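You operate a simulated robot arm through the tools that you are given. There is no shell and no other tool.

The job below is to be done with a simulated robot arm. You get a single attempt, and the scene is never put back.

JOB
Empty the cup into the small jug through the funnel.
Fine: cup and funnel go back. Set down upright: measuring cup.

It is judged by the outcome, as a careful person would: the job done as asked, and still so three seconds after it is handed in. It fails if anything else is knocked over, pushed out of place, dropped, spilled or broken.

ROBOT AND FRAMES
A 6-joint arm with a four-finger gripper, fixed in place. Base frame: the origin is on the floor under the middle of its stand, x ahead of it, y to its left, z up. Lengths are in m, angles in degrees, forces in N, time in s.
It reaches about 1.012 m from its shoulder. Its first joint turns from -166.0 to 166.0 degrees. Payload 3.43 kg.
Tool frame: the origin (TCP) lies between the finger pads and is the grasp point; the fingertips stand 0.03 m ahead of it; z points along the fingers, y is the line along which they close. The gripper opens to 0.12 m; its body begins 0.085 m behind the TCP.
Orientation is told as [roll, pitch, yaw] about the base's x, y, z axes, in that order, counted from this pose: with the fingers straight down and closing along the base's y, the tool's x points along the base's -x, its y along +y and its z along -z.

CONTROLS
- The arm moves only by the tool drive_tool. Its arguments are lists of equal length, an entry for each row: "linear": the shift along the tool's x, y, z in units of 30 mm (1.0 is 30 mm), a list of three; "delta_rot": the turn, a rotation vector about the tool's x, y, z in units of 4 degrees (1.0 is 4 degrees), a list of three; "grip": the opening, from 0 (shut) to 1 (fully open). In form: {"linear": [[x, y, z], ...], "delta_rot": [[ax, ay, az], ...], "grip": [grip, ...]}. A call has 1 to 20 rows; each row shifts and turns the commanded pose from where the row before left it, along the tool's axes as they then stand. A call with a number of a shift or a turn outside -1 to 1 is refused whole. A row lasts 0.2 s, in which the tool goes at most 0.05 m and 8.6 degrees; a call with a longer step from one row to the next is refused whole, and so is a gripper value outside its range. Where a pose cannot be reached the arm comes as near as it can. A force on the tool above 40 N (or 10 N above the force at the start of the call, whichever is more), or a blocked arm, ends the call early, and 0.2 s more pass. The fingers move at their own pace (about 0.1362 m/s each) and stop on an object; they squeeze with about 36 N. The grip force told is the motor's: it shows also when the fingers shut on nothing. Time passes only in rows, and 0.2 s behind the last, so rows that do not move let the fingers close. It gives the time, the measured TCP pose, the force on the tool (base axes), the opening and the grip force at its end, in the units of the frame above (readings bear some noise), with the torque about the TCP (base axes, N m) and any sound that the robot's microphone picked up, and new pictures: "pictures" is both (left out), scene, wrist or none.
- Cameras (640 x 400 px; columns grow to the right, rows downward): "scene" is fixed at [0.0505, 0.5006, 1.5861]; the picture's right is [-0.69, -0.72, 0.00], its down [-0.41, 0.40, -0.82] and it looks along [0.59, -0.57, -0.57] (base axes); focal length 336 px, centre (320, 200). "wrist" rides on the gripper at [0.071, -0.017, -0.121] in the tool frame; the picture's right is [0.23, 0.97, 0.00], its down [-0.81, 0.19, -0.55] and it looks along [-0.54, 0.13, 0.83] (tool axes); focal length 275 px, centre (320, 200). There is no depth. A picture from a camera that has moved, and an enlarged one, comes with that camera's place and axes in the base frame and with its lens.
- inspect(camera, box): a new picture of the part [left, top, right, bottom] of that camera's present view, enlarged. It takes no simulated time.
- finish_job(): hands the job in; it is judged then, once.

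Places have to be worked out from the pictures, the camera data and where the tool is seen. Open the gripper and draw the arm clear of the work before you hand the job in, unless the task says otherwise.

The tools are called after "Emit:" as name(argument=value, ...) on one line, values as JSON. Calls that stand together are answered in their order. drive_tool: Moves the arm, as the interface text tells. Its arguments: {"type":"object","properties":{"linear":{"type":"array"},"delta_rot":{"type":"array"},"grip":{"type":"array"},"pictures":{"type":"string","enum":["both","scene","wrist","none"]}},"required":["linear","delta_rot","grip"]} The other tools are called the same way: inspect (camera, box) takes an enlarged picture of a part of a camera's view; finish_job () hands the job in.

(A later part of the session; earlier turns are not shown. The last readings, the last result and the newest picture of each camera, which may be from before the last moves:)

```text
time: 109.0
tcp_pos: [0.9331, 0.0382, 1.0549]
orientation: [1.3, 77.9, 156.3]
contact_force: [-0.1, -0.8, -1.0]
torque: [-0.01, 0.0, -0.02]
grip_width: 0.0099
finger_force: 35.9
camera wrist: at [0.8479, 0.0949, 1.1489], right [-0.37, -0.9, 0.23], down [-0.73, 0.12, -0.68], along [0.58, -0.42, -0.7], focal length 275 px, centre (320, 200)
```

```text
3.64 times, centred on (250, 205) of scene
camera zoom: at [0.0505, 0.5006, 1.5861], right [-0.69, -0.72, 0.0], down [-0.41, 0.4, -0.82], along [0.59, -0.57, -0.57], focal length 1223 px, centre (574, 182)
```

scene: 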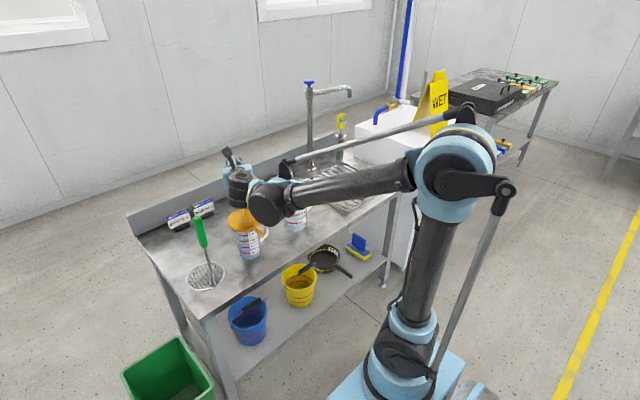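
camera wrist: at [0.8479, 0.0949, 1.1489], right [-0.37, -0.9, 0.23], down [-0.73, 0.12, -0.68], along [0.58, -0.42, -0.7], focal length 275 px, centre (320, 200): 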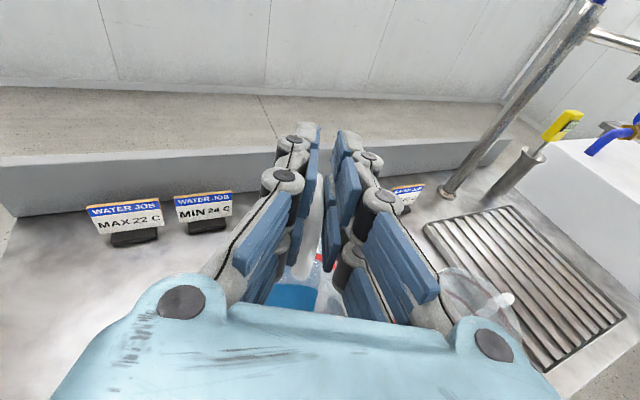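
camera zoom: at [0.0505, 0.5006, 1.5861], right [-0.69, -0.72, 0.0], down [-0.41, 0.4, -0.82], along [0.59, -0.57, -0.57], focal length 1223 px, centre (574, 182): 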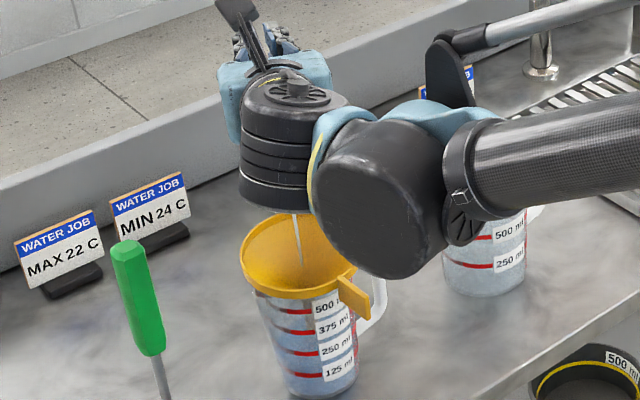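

Lip still exactly in place and the stream is in the funnel. Continuing to about 90°.

Emit:
drive_tool(linear=[[0.0168, 0, -0.08], [0.0168, 0, -0.08], [0.0168, 0, -0.08], [0.0168, 0, -0.08], [0.0168, 0, -0.08], [0.0168, 0, -0.08], [0.0168, 0, -0.08], [0.0168, 0, -0.08], [0.0168, 0, -0.08], [0.0168, 0, -0.08]], delta_rot=[[0, 0.3, 0], [0, 0.3, 0], [0, 0.3, 0], [0, 0.3, 0], [0, 0.3, 0], [0, 0.3, 0], [0, 0.3, 0], [0, 0.3, 0], [0, 0.3, 0], [0, 0.3, 0]], grip=[0, 0, 0, 0, 0, 0, 0, 0, 0, 0], pictures="both")

Emit:
inspect(camera="scene", box=[210, 150, 290, 260])

```text
time: 111.2
tcp_pos: [0.9124, 0.047, 1.0601]
orientation: [64.9, 89.7, -140.3]
contact_force: [-0.7, 0.0, -0.1]
torque: [0.02, 0.01, -0.01]
grip_width: 0.0096
finger_force: 35.5
camera wrist: at [0.8107, 0.1117, 1.1327], right [-0.41, -0.88, 0.23], down [-0.59, 0.06, -0.81], along [0.7, -0.47, -0.54], focal length 275 px, centre (320, 200)
```

scene: 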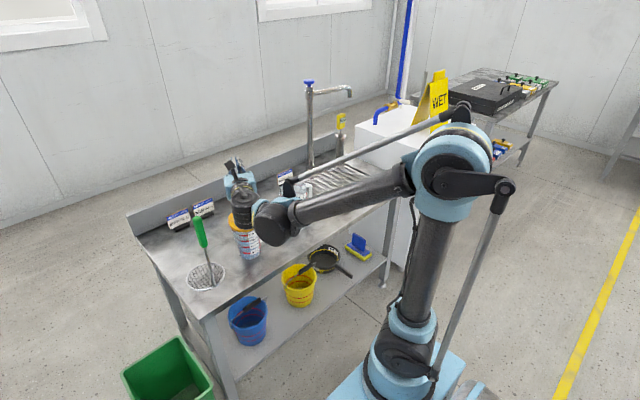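
wrist: 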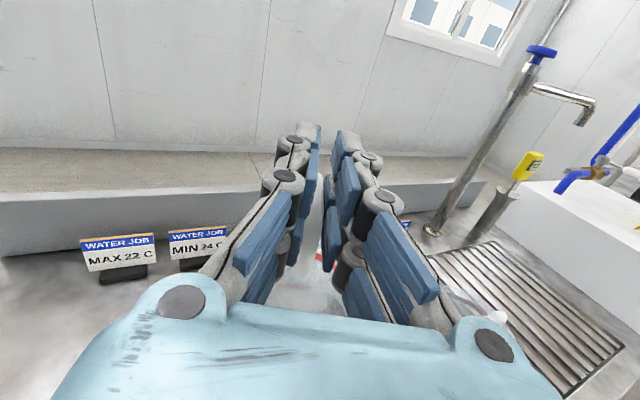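

```text
3.64 times, centred on (250, 205) of scene
camera zoom: at [0.0505, 0.5006, 1.5861], right [-0.69, -0.72, 0.0], down [-0.41, 0.4, -0.82], along [0.59, -0.57, -0.57], focal length 1223 px, centre (574, 182)
```

zoom: 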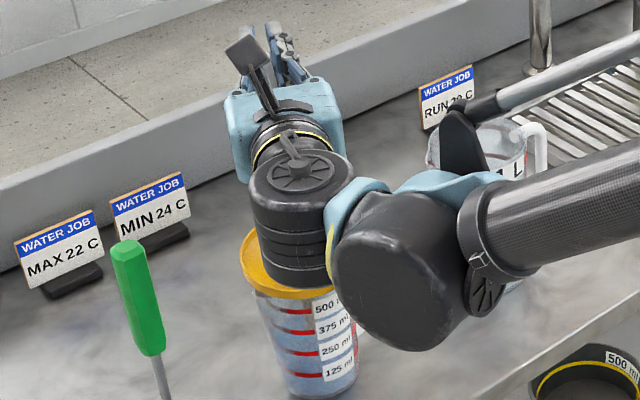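

The cup looks nearly empty at 90°. Continuing to about 108° to drain it fully, lip still fixed.

Emit:
drive_tool(linear=[[0.0168, 0, -0.08], [0.0168, 0, -0.08], [0.0168, 0, -0.08], [0.0168, 0, -0.08], [0.0168, 0, -0.08], [0.0168, 0, -0.08], [0.0168, 0, -0.08], [0.0168, 0, -0.08], [0.0168, 0, -0.08], [0.0168, 0, -0.08], [0.0168, 0, -0.08], [0.0168, 0, -0.08], [0.0168, 0, -0.08], [0.0168, 0, -0.08], [0.0168, 0, -0.08], [0, 0, 0], [0, 0, 0], [0, 0, 0]], delta_rot=[[0, 0.3, 0], [0, 0.3, 0], [0, 0.3, 0], [0, 0.3, 0], [0, 0.3, 0], [0, 0.3, 0], [0, 0.3, 0], [0, 0.3, 0], [0, 0.3, 0], [0, 0.3, 0], [0, 0.3, 0], [0, 0.3, 0], [0, 0.3, 0], [0, 0.3, 0], [0, 0.3, 0], [0, 0, 0], [0, 0, 0], [0, 0, 0]], grip=[0, 0, 0, 0, 0, 0, 0, 0, 0, 0, 0, 0, 0, 0, 0, 0, 0, 0], pictures="both")

Emit:
inspect(camera="scene", box=[210, 150, 290, 260])

Emit:
inspect(camera="wrist", box=[240, 180, 400, 320])

```text
time: 115.0
tcp_pos: [0.8779, 0.0631, 1.0639]
orientation: [179.0, 72.1, -26.1]
contact_force: [-0.3, -1.1, -1.0]
torque: [0.02, 0.0, 0.02]
grip_width: 0.0093
finger_force: 36.2
camera wrist: at [0.7628, 0.1334, 1.0943], right [-0.48, -0.85, 0.22], down [-0.33, -0.06, -0.94], along [0.81, -0.52, -0.26], focal length 275 px, centre (320, 200)
```

scene: 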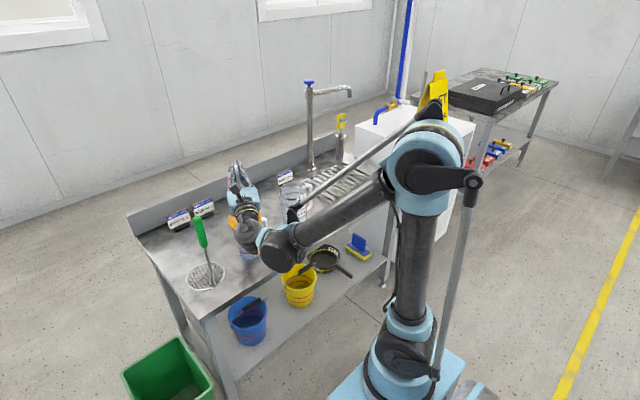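
wrist: 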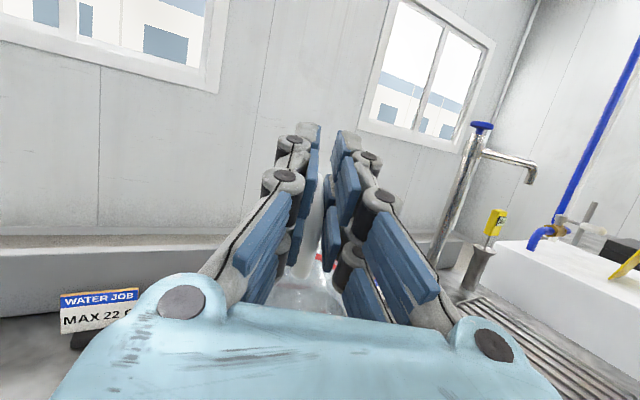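

```text
3.64 times, centred on (250, 205) of scene
camera zoom: at [0.0505, 0.5006, 1.5861], right [-0.69, -0.72, 0.0], down [-0.41, 0.4, -0.82], along [0.59, -0.57, -0.57], focal length 1223 px, centre (574, 182)
```

zoom: 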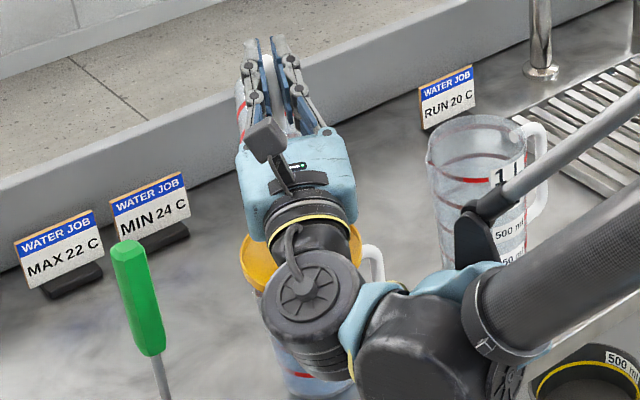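

```text
2.86 times, centred on (320, 250) of wrist
camera zoom: at [0.7628, 0.1334, 1.0943], right [-0.48, -0.85, 0.22], down [-0.33, -0.06, -0.94], along [0.81, -0.52, -0.26], focal length 786 px, centre (320, 57)
```

zoom: 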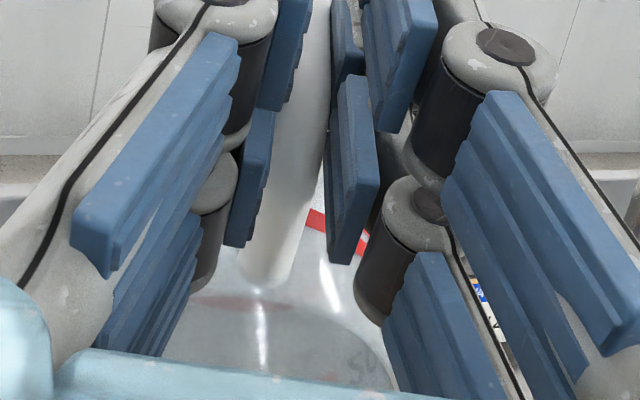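

The cup's inside looks clear and empty. I'll wait a moment for the last drips, then raise straight up 0.1 m before un-tilting.

Emit:
drive_tool(linear=[[0, 0, 0], [0, 0, 0], [0, 0, 0], [0, 0, 0], [0, 0, 0], [0, 0, 0], [0.2, 0, 0.065], [0.396, 0, 0.129], [0.396, 0, 0.129], [0.396, 0, 0.129], [0.396, 0, 0.129], [0.396, 0, 0.129], [0.396, 0, 0.129], [0.396, 0, 0.129], [0.2, 0, 0.065], [0, 0, 0]], delta_rot=[[0, 0, 0], [0, 0, 0], [0, 0, 0], [0, 0, 0], [0, 0, 0], [0, 0, 0], [0, 0, 0], [0, 0, 0], [0, 0, 0], [0, 0, 0], [0, 0, 0], [0, 0, 0], [0, 0, 0], [0, 0, 0], [0, 0, 0], [0, 0, 0]], grip=[0, 0, 0, 0, 0, 0, 0, 0, 0, 0, 0, 0, 0, 0, 0, 0], pictures="both")

Emit:
inspect(camera="scene", box=[200, 130, 300, 270])

```text
time: 118.4
tcp_pos: [0.8809, 0.0609, 1.1656]
orientation: [179.0, 72.1, -26.0]
contact_force: [-0.1, 0.4, 0.3]
torque: [-0.03, 0.02, 0.01]
grip_width: 0.0094
finger_force: 36.4
camera wrist: at [0.7634, 0.133, 1.1951], right [-0.48, -0.85, 0.22], down [-0.33, -0.06, -0.94], along [0.81, -0.52, -0.26], focal length 275 px, centre (320, 200)
```

scene: 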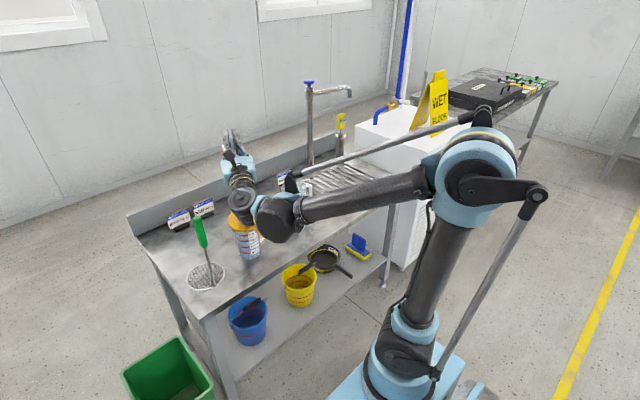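
wrist: 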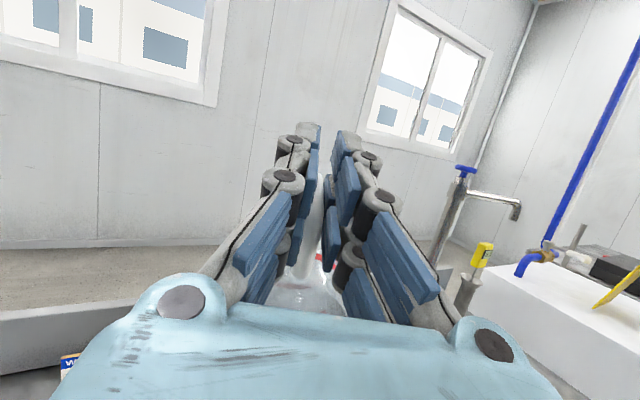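

```text
2.86 times, centred on (250, 200) of scene
camera zoom: at [0.0505, 0.5006, 1.5861], right [-0.69, -0.72, 0.0], down [-0.41, 0.4, -0.82], along [0.59, -0.57, -0.57], focal length 961 px, centre (520, 200)
```

zoom: 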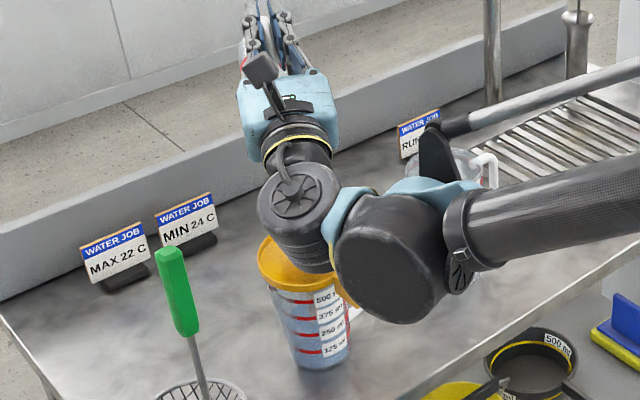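

No spillage visible and the small jug holds water. Un-tilting the empty cup about its lip.

Emit:
drive_tool(linear=[[-0.07, 0, 0.263], [-0.07, 0, 0.263], [-0.07, 0, 0.263], [-0.07, 0, 0.263], [-0.07, 0, 0.263], [-0.07, 0, 0.263], [-0.07, 0, 0.263], [-0.07, 0, 0.263], [-0.07, 0, 0.263], [-0.07, 0, 0.263], [-0.07, 0, 0.263], [-0.07, 0, 0.263], [-0.07, 0, 0.263], [-0.07, 0, 0.263], [-0.07, 0, 0.263], [-0.07, 0, 0.263], [-0.07, 0, 0.263], [-0.07, 0, 0.263], [-0.07, 0, 0.263], [-0.07, 0, 0.263]], delta_rot=[[0, -1, 0], [0, -1, 0], [0, -1, 0], [0, -1, 0], [0, -1, 0], [0, -1, 0], [0, -1, 0], [0, -1, 0], [0, -1, 0], [0, -1, 0], [0, -1, 0], [0, -1, 0], [0, -1, 0], [0, -1, 0], [0, -1, 0], [0, -1, 0], [0, -1, 0], [0, -1, 0], [0, -1, 0], [0, -1, 0]], grip=[0, 0, 0, 0, 0, 0, 0, 0, 0, 0, 0, 0, 0, 0, 0, 0, 0, 0, 0, 0], pictures="scene")

Emit:
inspect(camera="scene", box=[200, 110, 300, 270])

```text
time: 122.6
tcp_pos: [0.9903, 0.0096, 1.0777]
orientation: [0.3, 27.8, 155.1]
contact_force: [-0.3, 0.3, 0.2]
torque: [0.02, -0.03, -0.02]
grip_width: 0.0095
finger_force: 35.5
```

scene: 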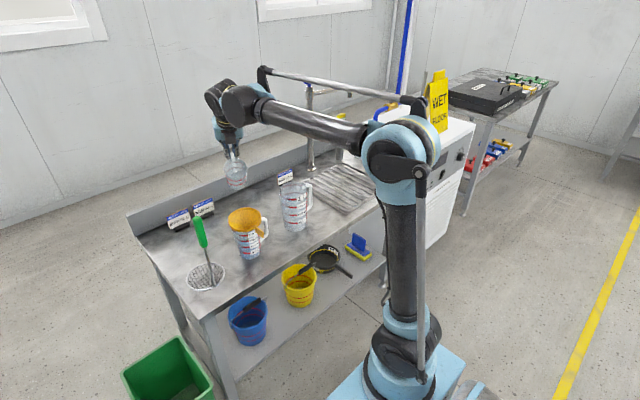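

```text
2.50 times, centred on (250, 190) of scene
camera zoom: at [0.0505, 0.5006, 1.5861], right [-0.69, -0.72, 0.0], down [-0.41, 0.4, -0.82], along [0.59, -0.57, -0.57], focal length 841 px, centre (495, 225)
```

zoom: 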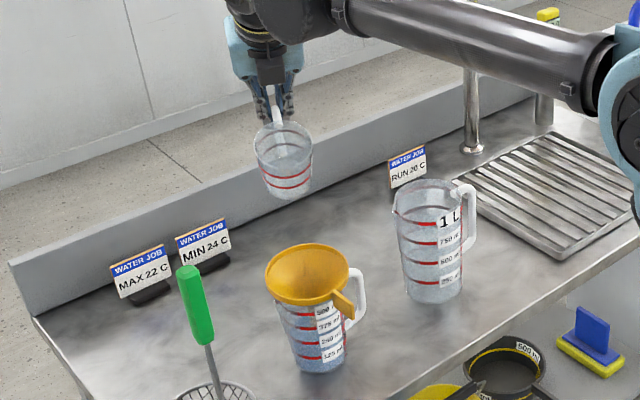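

The cup is empty and the bench is dry. Finishing the un-tilt to upright.

Emit:
drive_tool(linear=[[-0.07, 0, 0.2], [-0.07, 0, 0.2], [-0.07, 0, 0.2], [-0.07, 0, 0.2], [-0.07, 0, 0.2], [-0.07, 0, 0.2], [-0.06, 0, 0.2], [0, 0, 0], [0, 0, 0]], delta_rot=[[0, -1, 0], [0, -1, 0], [0, -1, 0], [0, -1, 0], [0, -1, 0], [0, -1, 0], [0, -0.95, 0], [0, 0, 0], [0, 0, 0]], grip=[0, 0, 0, 0, 0, 0, 0, 0, 0], pictures="both")

Emit:
inspect(camera="scene", box=[200, 110, 300, 270])

Emit:
inspect(camera="scene", box=[210, 130, 260, 190])

```text
time: 124.6
tcp_pos: [0.9887, 0.0116, 1.0349]
orientation: [0.3, 0.0, 154.9]
contact_force: [-0.5, -0.5, 0.1]
torque: [0.01, 0.04, -0.01]
grip_width: 0.0097
finger_force: 36.0
camera wrist: at [1.0613, -0.0048, 1.1539], right [-0.2, -0.98, 0.01], down [-0.81, 0.17, 0.55], along [-0.54, 0.11, -0.83], focal length 275 px, centre (320, 200)
```

scene: 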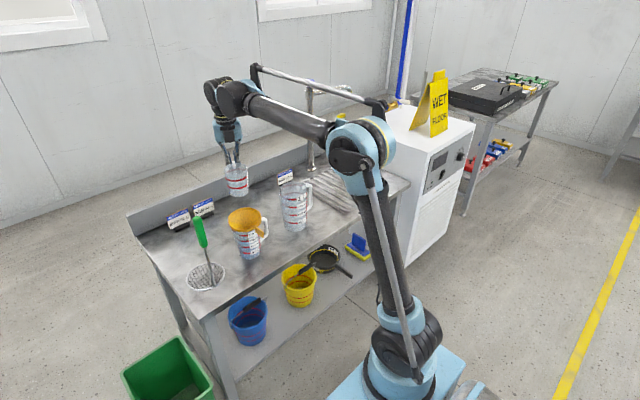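
wrist: 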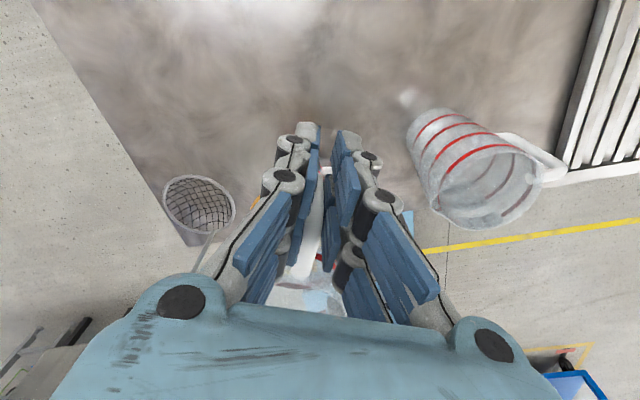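

```text
2.50 times, centred on (250, 190) of scene
camera zoom: at [0.0505, 0.5006, 1.5861], right [-0.69, -0.72, 0.0], down [-0.41, 0.4, -0.82], along [0.59, -0.57, -0.57], focal length 841 px, centre (495, 225)
```

zoom: 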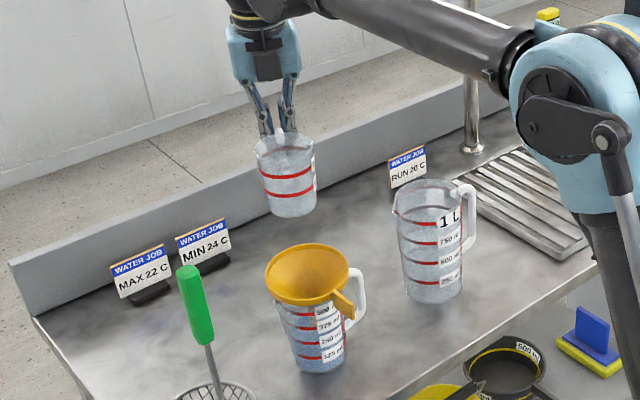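

```text
6.67 times, centred on (235, 160) of scene
camera zoom: at [0.0505, 0.5006, 1.5861], right [-0.69, -0.72, 0.0], down [-0.41, 0.4, -0.82], along [0.59, -0.57, -0.57], focal length 2242 px, centre (887, 467)
```

zoom: 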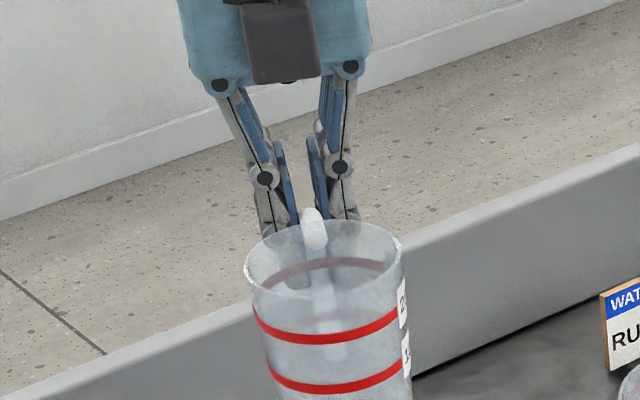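

The cup hangs upright. Retracing the path: up slightly and back across to above the cup's home.

Emit:
drive_tool(linear=[[0, 0, -0.4], [0, 0, -0.4], [0, 0, -0.35], [0.214, 0.442, 0], [0.214, 0.442, 0], [0.214, 0.442, 0], [0.214, 0.442, 0], [0.214, 0.442, 0], [0.214, 0.442, 0], [0.214, 0.442, 0], [0.214, 0.442, 0], [0.214, 0.442, 0], [0, 0, 0], [0, 0, 0]], delta_rot=[[0, 0, 0], [0, 0, 0], [0, 0, 0], [0, 0, 0], [0, 0, 0], [0, 0, 0], [0, 0, 0], [0, 0, 0], [0, 0, 0], [0, 0, 0], [0, 0, 0], [0, 0, 0], [0, 0, 0], [0, 0, 0]], grip=[0, 0, 0, 0, 0, 0, 0, 0, 0, 0, 0, 0, 0, 0], pictures="none")

Emit:
drive_tool(linear=[[0, 0, 0], [0, 0, 0], [0, 0, 0], [0, 0, 0], [0, 0, 0], [0, 0, 0], [0, 0, 0], [0, 0, 0], [0, 0, 0], [0, 0, 0], [0, 0, 0], [0, 0, 0], [0, 0, 0], [0, 0, 0], [0, 0, 0], [0, 0, 0], [0, 0, 0], [0, 0, 0], [0, 0, 0], [0, 0, 0]], delta_rot=[[0, 0, 1], [0, 0, 1], [0, 0, 1], [0, 0, 1], [0, 0, 1], [0, 0, 1], [0, 0, 1], [0, 0, 1], [0, 0, 1], [0, 0, 1], [0, 0, 1], [0, 0, 1], [0, 0, 1], [0, 0, 1], [0, 0, 1], [0, 0, 1], [0, 0, 1], [0, 0, 1], [0, 0, 1], [0, 0, 1]], grip=[0, 0, 0, 0, 0, 0, 0, 0, 0, 0, 0, 0, 0, 0, 0, 0, 0, 0, 0, 0], pictures="none")

Emit:
drive_tool(linear=[[0, 0, 0], [0, 0, 0], [0, 0, 0], [0, 0, 0], [0, 0, 0], [0, 0, 0]], delta_rot=[[0, 0, 1], [0, 0, 1], [0, 0, 1], [0, 0, 0.6], [0, 0, 0], [0, 0, 0]], grip=[0, 0, 0, 0, 0, 0], pictures="both")

```text
time: 127.6
tcp_pos: [0.9895, -0.121, 1.0683]
orientation: [0.3, 0.2, 154.9]
contact_force: [0.9, 0.0, -0.5]
torque: [-0.01, -0.04, 0.0]
grip_width: 0.0097
finger_force: 35.6
```

```text
time: 131.8
tcp_pos: [0.9895, -0.1217, 1.0685]
orientation: [0.0, 0.3, 74.9]
contact_force: [-0.1, 0.4, -0.3]
torque: [-0.04, 0.0, 0.01]
grip_width: 0.0096
finger_force: 35.5
```

```text
time: 133.2
tcp_pos: [0.989, -0.1208, 1.068]
orientation: [-0.2, 0.3, 60.5]
contact_force: [-0.2, -0.5, -0.8]
torque: [-0.04, 0.03, 0.01]
grip_width: 0.0095
finger_force: 35.9
camera wrist: at [0.9701, -0.1936, 1.1898], right [-0.96, 0.28, 0.0], down [0.23, 0.8, 0.55], along [0.15, 0.53, -0.84], focal length 275 px, centre (320, 200)
```

scene: 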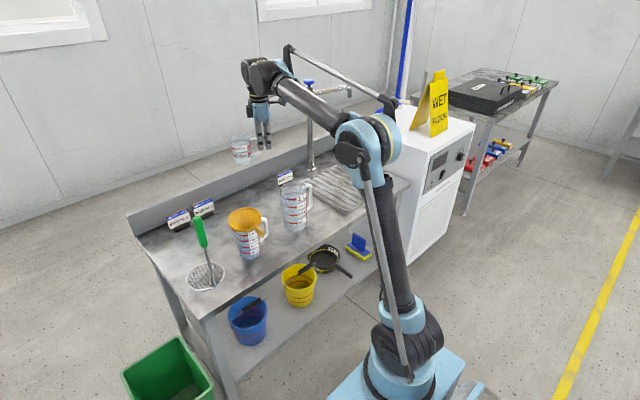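
wrist: 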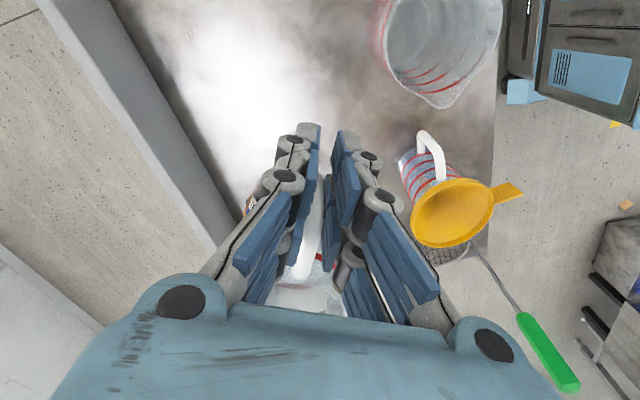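

Back above the cup's home at the same yaw. Checking the cup's uprightness before lowering.

Emit:
inspect(camera="scene", box=[210, 110, 310, 200])

Emit:
inspect(camera="wrist", box=[225, 90, 425, 330])

```text
4.44 times, centred on (260, 155) of scene
camera zoom: at [0.0505, 0.5006, 1.5861], right [-0.69, -0.72, 0.0], down [-0.41, 0.4, -0.82], along [0.59, -0.57, -0.57], focal length 1495 px, centre (587, 400)
```

zoom: 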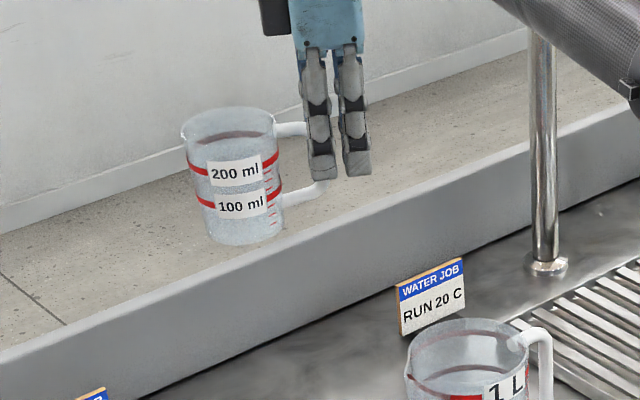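

```text
1.67 times, centred on (325, 210) of wrist
camera zoom: at [0.9701, -0.1936, 1.1898], right [-0.96, 0.28, 0.0], down [0.23, 0.8, 0.55], along [0.15, 0.53, -0.84], focal length 459 px, centre (312, 183)
```

zoom: 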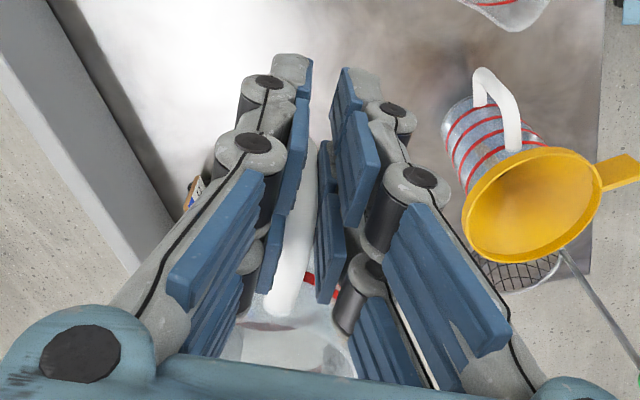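

Still upright, at most 2 mm slipped. Lowering toward the bench, stopping about 25 mm above the home height.

Emit:
drive_tool(linear=[[0, -0.06, 0.4], [0, 0, 0.7], [0, 0, 0.7], [0, 0, 0.7], [0, 0, 0.7], [0, 0, 0.7], [0, 0, 0.7], [0, 0, 0.7], [0, 0, 0.7], [0, 0, 0.7], [0, 0, 0.6], [0, 0, 0.4], [0, 0, 0.2], [0, 0, 0], [0, 0, 0]], delta_rot=[[0, 0, 0], [0, 0, 0], [0, 0, 0], [0, 0, 0], [0, 0, 0], [0, 0, 0], [0, 0, 0], [0, 0, 0], [0, 0, 0], [0, 0, 0], [0, 0, 0], [0, 0, 0], [0, 0, 0], [0, 0, 0], [0, 0, 0]], grip=[0, 0, 0, 0, 0, 0, 0, 0, 0, 0, 0, 0, 0, 0, 0], pictures="both")

Emit:
inspect(camera="scene", box=[220, 150, 320, 230])

```text
time: 136.4
tcp_pos: [0.9908, -0.1241, 0.8321]
orientation: [-0.1, 0.3, 60.6]
contact_force: [-0.3, 0.0, -0.8]
torque: [-0.02, -0.01, 0.01]
grip_width: 0.0093
finger_force: 35.7
camera wrist: at [0.9713, -0.1958, 0.9532], right [-0.96, 0.28, 0.0], down [0.23, 0.8, 0.55], along [0.15, 0.53, -0.84], focal length 275 px, centre (320, 200)
```

scene: 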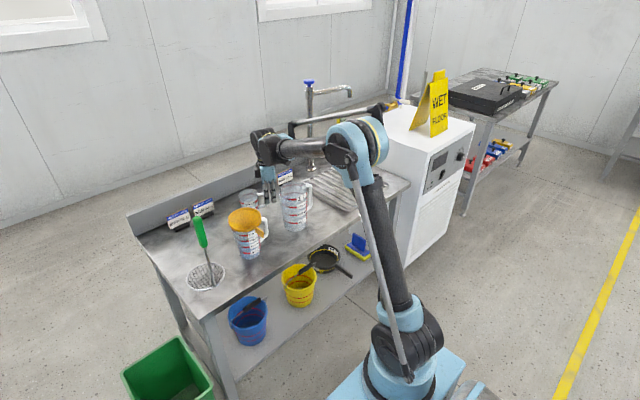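
wrist: 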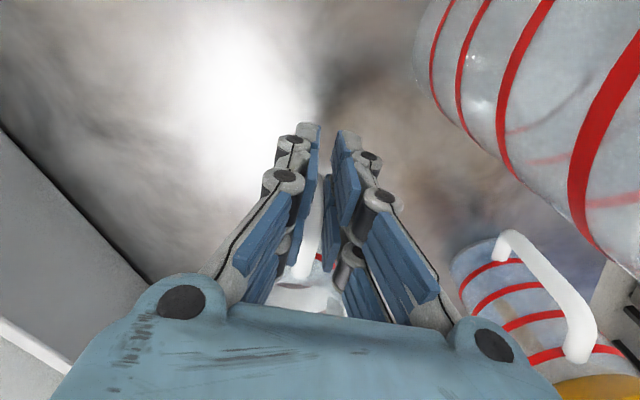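

```text
5.00 times, centred on (270, 190) of scene
camera zoom: at [0.0505, 0.5006, 1.5861], right [-0.69, -0.72, 0.0], down [-0.41, 0.4, -0.82], along [0.59, -0.57, -0.57], focal length 1682 px, centre (570, 250)
```

zoom: 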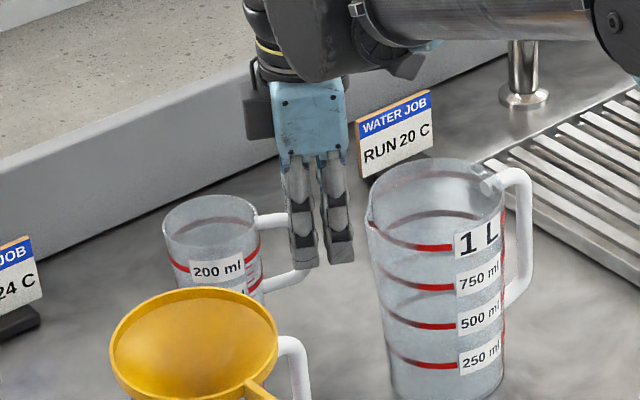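

Now the final slow descent, watching for contact.

Emit:
drive_tool(linear=[[0, 0, 0.12], [0, 0, 0.12], [0, 0, 0.12], [0, 0, 0.12], [0, 0, 0.1], [0, 0, 0.07], [0, 0, 0], [0, 0, 0]], delta_rot=[[0, 0, 0], [0, 0, 0], [0, 0, 0], [0, 0, 0], [0, 0, 0], [0, 0, 0], [0, 0, 0], [0, 0, 0]], grip=[0, 0, 0, 0, 0, 0, 0, 0], pictures="none")

```text
time: 138.2
tcp_pos: [0.9912, -0.1233, 0.8111]
orientation: [-0.1, 0.2, 60.5]
contact_force: [-0.9, -0.7, -0.2]
torque: [-0.01, -0.02, -0.01]
grip_width: 0.0095
finger_force: 36.0
```

Emit:
drive_tool(linear=[[0, 0, 0.05], [0, 0, 0.05], [0, 0, 0], [0, 0, 0]], delta_rot=[[0, 0, 0], [0, 0, 0], [0, 0, 0], [0, 0, 0]], grip=[0, 0, 0, 0], pictures="none")

```text
time: 139.2
tcp_pos: [0.9909, -0.1239, 0.809]
orientation: [-0.1, 0.2, 60.5]
contact_force: [-0.4, -0.5, 8.6]
torque: [0.78, -0.41, 0.03]
grip_width: 0.0095
finger_force: 36.0
```

The cup's base touches the bench (8.6 N). Easing up 1 mm to unload, then opening the fingers.

Emit:
drive_tool(linear=[[0, 0, -0.025], [0, 0, 0], [0, 0, 0]], delta_rot=[[0, 0, 0], [0, 0, 0], [0, 0, 0]], grip=[0, 0, 0], pictures="none")

```text
time: 140.0
tcp_pos: [0.9922, -0.1234, 0.8101]
orientation: [0.0, 0.4, 60.5]
contact_force: [-0.6, -0.3, -0.8]
torque: [-0.01, 0.01, -0.02]
grip_width: 0.0093
finger_force: 35.9
```

Unloaded and within a millimetre of the bench. Opening.

Emit:
drive_tool(linear=[[0, 0, 0], [0, 0, 0], [0, 0, 0], [0, 0, 0], [0, 0, 0], [0, 0, 0]], delta_rot=[[0, 0, 0], [0, 0, 0], [0, 0, 0], [0, 0, 0], [0, 0, 0], [0, 0, 0]], grip=[0.1, 0.15, 0.25, 0.4, 0.5, 0.5], pictures="both")

Emit:
inspect(camera="scene", box=[220, 150, 320, 230])

Emit:
inspect(camera="wrist", box=[225, 90, 425, 330])

```text
time: 141.4
tcp_pos: [0.9906, -0.1233, 0.81]
orientation: [-0.1, 0.2, 60.5]
contact_force: [-0.2, -0.3, -0.7]
torque: [-0.02, -0.03, 0.02]
grip_width: 0.0597
finger_force: 0.0
camera wrist: at [0.9716, -0.1952, 0.9308], right [-0.96, 0.28, 0.0], down [0.23, 0.8, 0.55], along [0.15, 0.53, -0.84], focal length 275 px, centre (320, 200)
```

scene: 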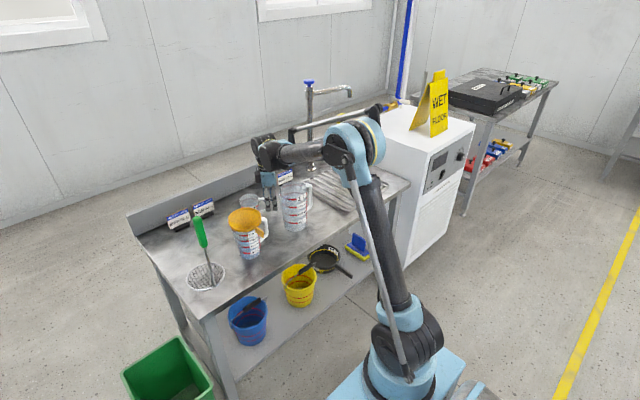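
wrist: 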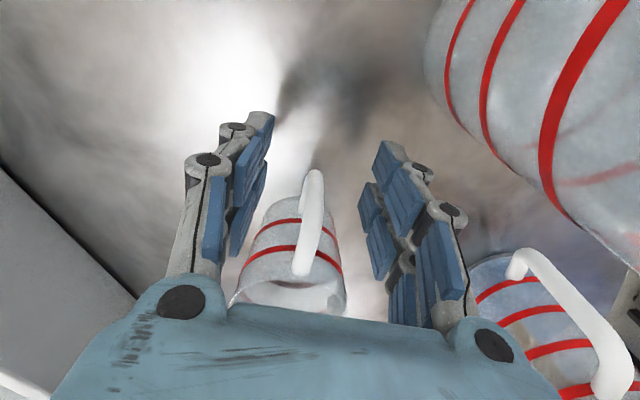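

```text
5.00 times, centred on (270, 190) of scene
camera zoom: at [0.0505, 0.5006, 1.5861], right [-0.69, -0.72, 0.0], down [-0.41, 0.4, -0.82], along [0.59, -0.57, -0.57], focal length 1682 px, centre (570, 250)
```

zoom: 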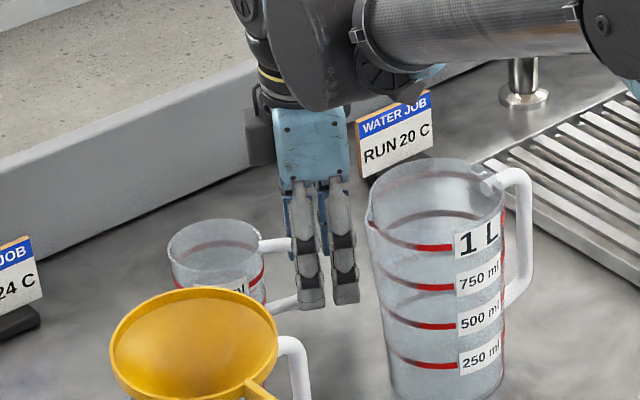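

```text
1.67 times, centred on (325, 210) of wrist
camera zoom: at [0.9716, -0.1952, 0.9308], right [-0.96, 0.28, 0.0], down [0.23, 0.8, 0.55], along [0.15, 0.53, -0.84], focal length 459 px, centre (312, 183)
```

zoom: 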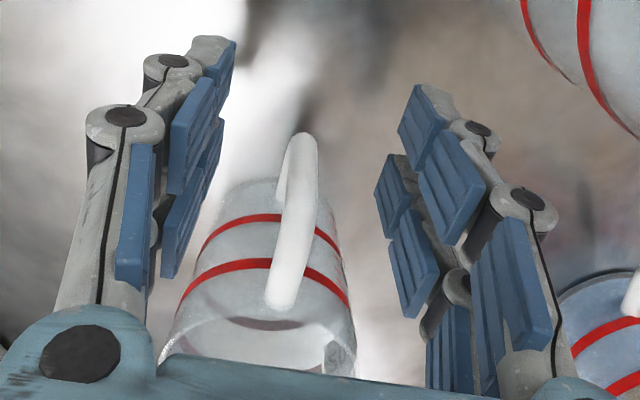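

The cup stands upright at its original spot, empty. Rising straight up out of the handle.

Emit:
drive_tool(linear=[[0, 0, -0.3], [0, 0, -0.5], [0, 0, -0.7], [0, 0, -0.7], [0, 0, -0.7], [0, 0, -0.7], [0, 0, -0.7], [0, 0, -0.7], [0, 0, -0.7], [0, 0, -0.7], [0, 0, -0.7], [0, 0, -0.7], [0, 0, -0.7], [0, 0, 0]], delta_rot=[[0, 0, 0], [0, 0, 0], [0, 0, 0], [0, 0, 0], [0, 0, 0], [0, 0, 0], [0, 0, 0], [0, 0, 0], [0, 0, 0], [0, 0, 0], [0, 0, 0], [0, 0, 0], [0, 0, 0], [0, 0, 0]], grip=[0.5, 0.5, 0.5, 0.5, 0.5, 0.5, 0.5, 0.5, 0.5, 0.5, 0.5, 0.5, 0.5, 0.5], pictures="both")

Emit:
inspect(camera="scene", box=[215, 170, 315, 265])

```text
time: 144.4
tcp_pos: [0.9898, -0.1223, 1.0662]
orientation: [0.0, 0.3, 60.4]
contact_force: [-0.1, -0.6, -0.5]
torque: [-0.01, -0.03, -0.03]
grip_width: 0.0602
finger_force: 0.2
camera wrist: at [0.97, -0.1935, 1.1862], right [-0.96, 0.28, 0.0], down [0.23, 0.8, 0.55], along [0.15, 0.53, -0.84], focal length 275 px, centre (320, 200)
```

scene: 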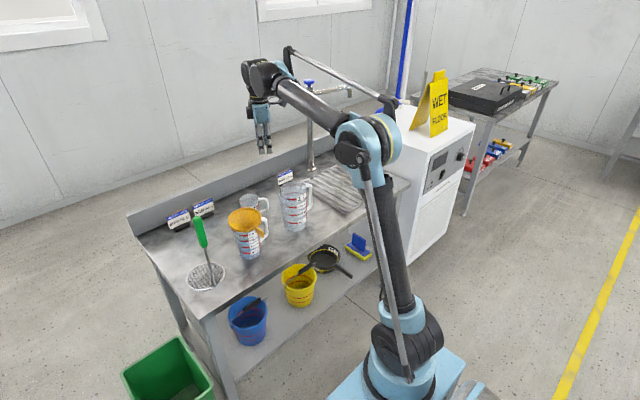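
wrist: 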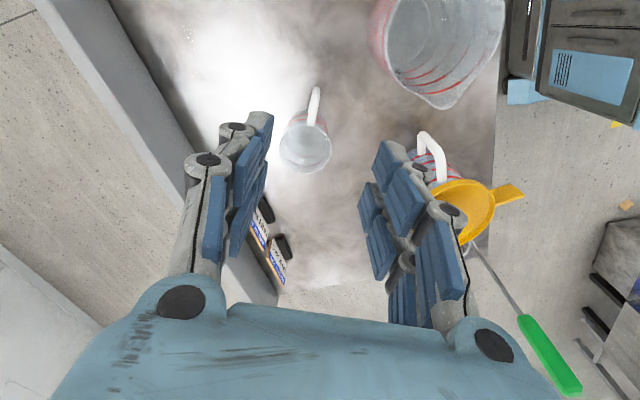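

```text
4.21 times, centred on (265, 218) of scene
camera zoom: at [0.0505, 0.5006, 1.5861], right [-0.69, -0.72, 0.0], down [-0.41, 0.4, -0.82], along [0.59, -0.57, -0.57], focal length 1416 px, centre (552, 126)
```

zoom: 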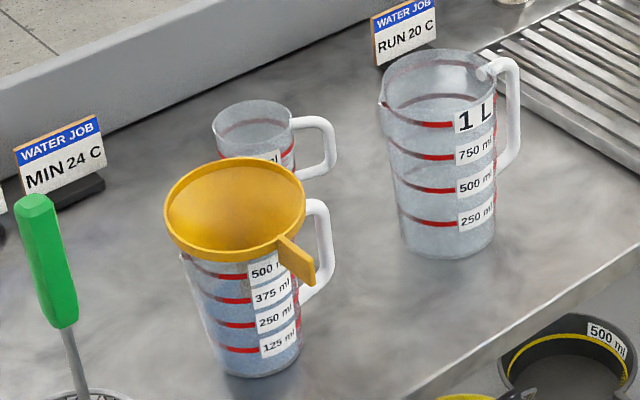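

Everything stands as it should and the small jug holds the water. Turning back to yaw 0 at height.

Emit:
drive_tool(linear=[[0, 0, -0.5], [0, 0, -0.5], [0, 0, 0], [0, 0, 0], [0, 0, 0], [0, 0, 0], [0, 0, 0], [0, 0, 0], [0, 0, 0], [0, 0, 0], [0, 0, 0], [0, 0, 0], [0, 0, 0], [0, 0, 0], [0, 0, 0], [0, 0, 0], [0, 0, 0]], delta_rot=[[0, 0, 1], [0, 0, 1], [0, 0, 1], [0, 0, 1], [0, 0, 1], [0, 0, 1], [0, 0, 1], [0, 0, 1], [0, 0, 1], [0, 0, 1], [0, 0, 1], [0, 0, 1], [0, 0, 1], [0, 0, 1], [0, 0, 1], [0, 0, 0.1], [0, 0, 0]], grip=[0.6, 0.6, 0.6, 0.6, 0.6, 0.6, 0.6, 0.6, 0.6, 0.6, 0.6, 0.6, 0.6, 0.6, 0.6, 0.6, 0.6], pictures="none")

```text
time: 148.0
tcp_pos: [0.9909, -0.1225, 1.0952]
orientation: [-0.2, 0.1, 0.0]
contact_force: [0.3, 1.2, 0.0]
torque: [0.0, 0.0, 0.01]
grip_width: 0.0723
finger_force: 0.0
```

Moving over to above the funnel's tab in the small jug for a close look.

Emit:
drive_tool(linear=[[0.608, 0.5233, 0.125], [0.608, 0.5233, 0.125], [0.608, 0.5233, 0.125], [0.608, 0.5233, 0.125], [0.608, 0.5233, 0.125], [0.608, 0.5233, 0.125], [0.608, 0.5233, 0.125], [0.608, 0.5233, 0.125], [0.608, 0.5233, 0.125], [0.608, 0.5233, 0.125], [0.608, 0.5233, 0.125], [0.608, 0.5233, 0.125], [0, 0, 0], [0, 0, 0]], delta_rot=[[0, 0, 0], [0, 0, 0], [0, 0, 0], [0, 0, 0], [0, 0, 0], [0, 0, 0], [0, 0, 0], [0, 0, 0], [0, 0, 0], [0, 0, 0], [0, 0, 0], [0, 0, 0], [0, 0, 0], [0, 0, 0]], grip=[0.6, 0.6, 0.6, 0.6, 0.6, 0.6, 0.6, 0.6, 0.6, 0.6, 0.6, 0.6, 0.6, 0.6], pictures="both")

Emit:
inspect(camera="wrist", box=[220, 70, 420, 260])

Emit:
inspect(camera="scene", box=[215, 190, 285, 265])

```text
time: 151.0
tcp_pos: [0.7723, 0.0656, 1.0518]
orientation: [-0.3, 0.1, 0.2]
contact_force: [0.2, -0.8, 0.1]
torque: [0.01, 0.0, 0.01]
grip_width: 0.0721
finger_force: 0.1
camera wrist: at [0.702, 0.0478, 1.1717], right [-0.23, 0.97, 0.0], down [0.81, 0.2, 0.55], along [0.54, 0.12, -0.83], focal length 275 px, centre (320, 200)
```

scene: 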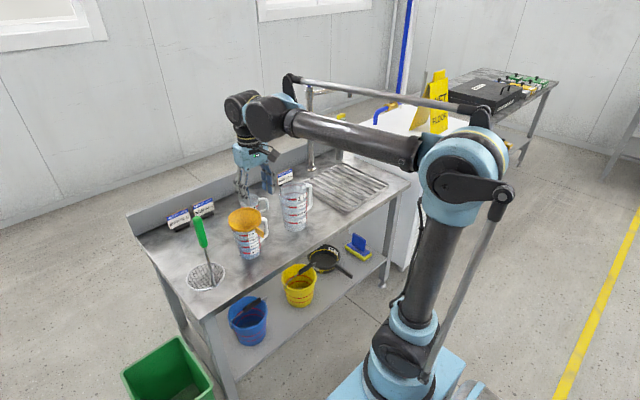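
wrist: 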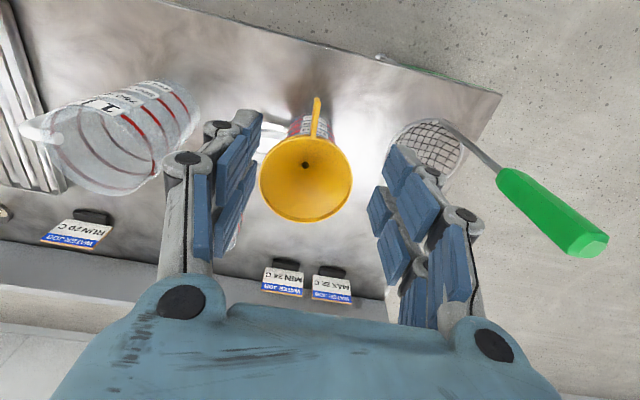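

```text
2.11 times, centred on (320, 165) of wrist
camera zoom: at [0.702, 0.0478, 1.1717], right [-0.23, 0.97, 0.0], down [0.81, 0.2, 0.55], along [0.54, 0.12, -0.83], focal length 580 px, centre (320, 274)
```

zoom: 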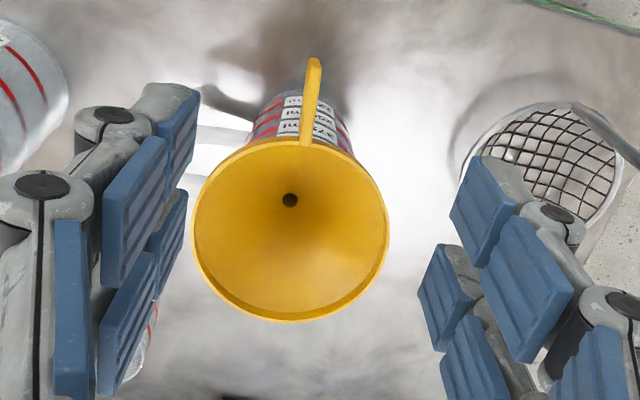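

```text
5.33 times, centred on (250, 228) of scene
camera zoom: at [0.0505, 0.5006, 1.5861], right [-0.69, -0.72, 0.0], down [-0.41, 0.4, -0.82], along [0.59, -0.57, -0.57], focal length 1794 px, centre (693, 53)
```

zoom: 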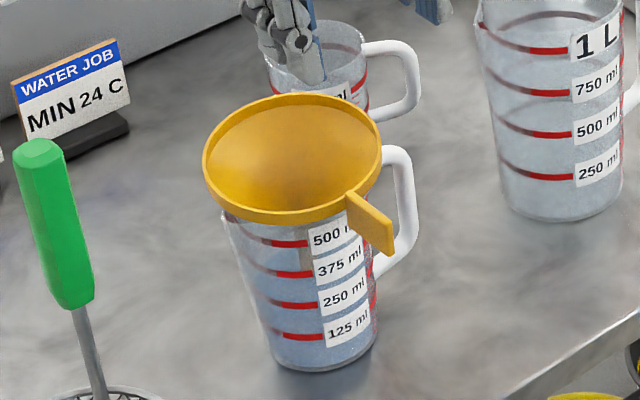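

The funnel is drained, tab now at about (0.767–0.806, 0.063–0.067), turned roughly 5° from -x. I'll align yaw by 5°, and lower to just above it.

Emit:
drive_tool(linear=[[-0.057, -0.11, 0], [0, 0, 0.5], [0, 0, 0.5], [0, 0, 0.5], [0, 0, 0.5], [0, 0, 0.5], [0, 0, 0.5], [0, 0, 0.5], [0, 0, 0.5], [0, 0, 0.23], [0, 0, 0], [0, 0, 0]], delta_rot=[[0, 0, -0.6], [0, 0, -0.65], [0, 0, 0], [0, 0, 0], [0, 0, 0], [0, 0, 0], [0, 0, 0], [0, 0, 0], [0, 0, 0], [0, 0, 0], [0, 0, 0], [0, 0, 0]], grip=[0.6, 0.6, 0.6, 0.6, 0.6, 0.6, 0.6, 0.6, 0.6, 0.6, 0.6, 0.6], pictures="both")

Emit:
inspect(camera="wrist", box=[180, 90, 470, 310])

Emit:
inspect(camera="scene", box=[215, 180, 295, 265])

```text
time: 153.6
tcp_pos: [0.7746, 0.0616, 0.9223]
orientation: [-0.3, 0.1, 5.2]
contact_force: [1.1, 0.6, -1.0]
torque: [0.04, -0.02, 0.0]
grip_width: 0.0719
finger_force: 0.0
camera wrist: at [0.7057, 0.0372, 1.0431], right [-0.32, 0.95, 0.0], down [0.79, 0.27, 0.55], along [0.52, 0.17, -0.83], focal length 275 px, centre (320, 200)
```

scene: 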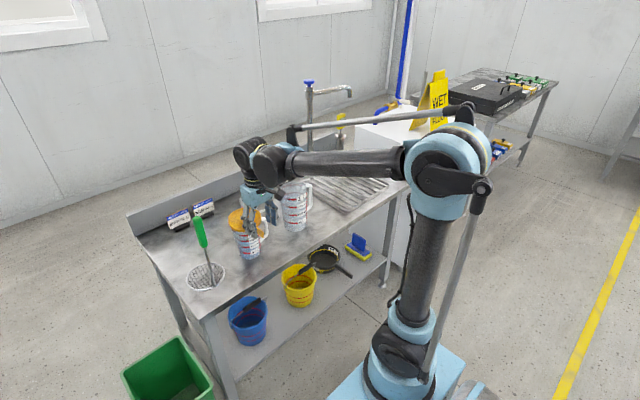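
wrist: 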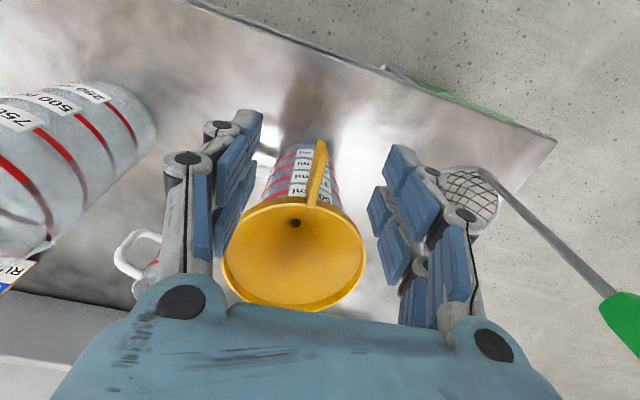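

```text
1.82 times, centred on (325, 200) of wrist
camera zoom: at [0.7057, 0.0372, 1.0431], right [-0.32, 0.95, 0.0], down [0.79, 0.27, 0.55], along [0.52, 0.17, -0.83], focal length 500 px, centre (311, 200)
```

zoom: 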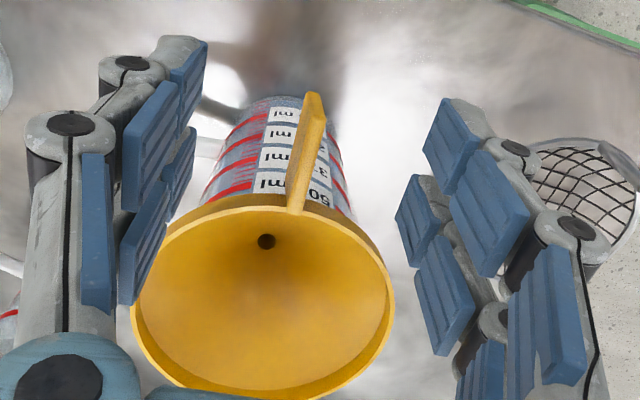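

```text
4.71 times, centred on (255, 222) of scene
camera zoom: at [0.0505, 0.5006, 1.5861], right [-0.69, -0.72, 0.0], down [-0.41, 0.4, -0.82], along [0.59, -0.57, -0.57], focal length 1583 px, centre (626, 94)
```

zoom: 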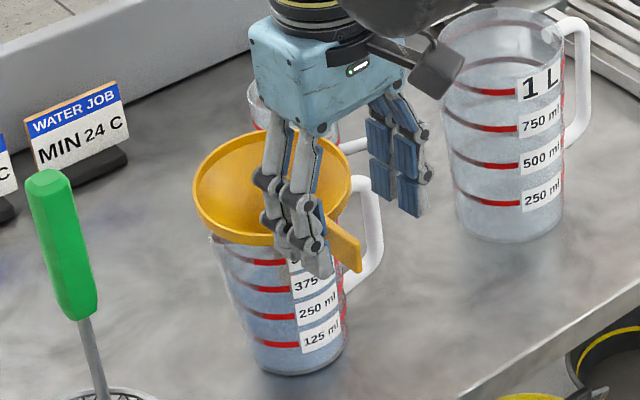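

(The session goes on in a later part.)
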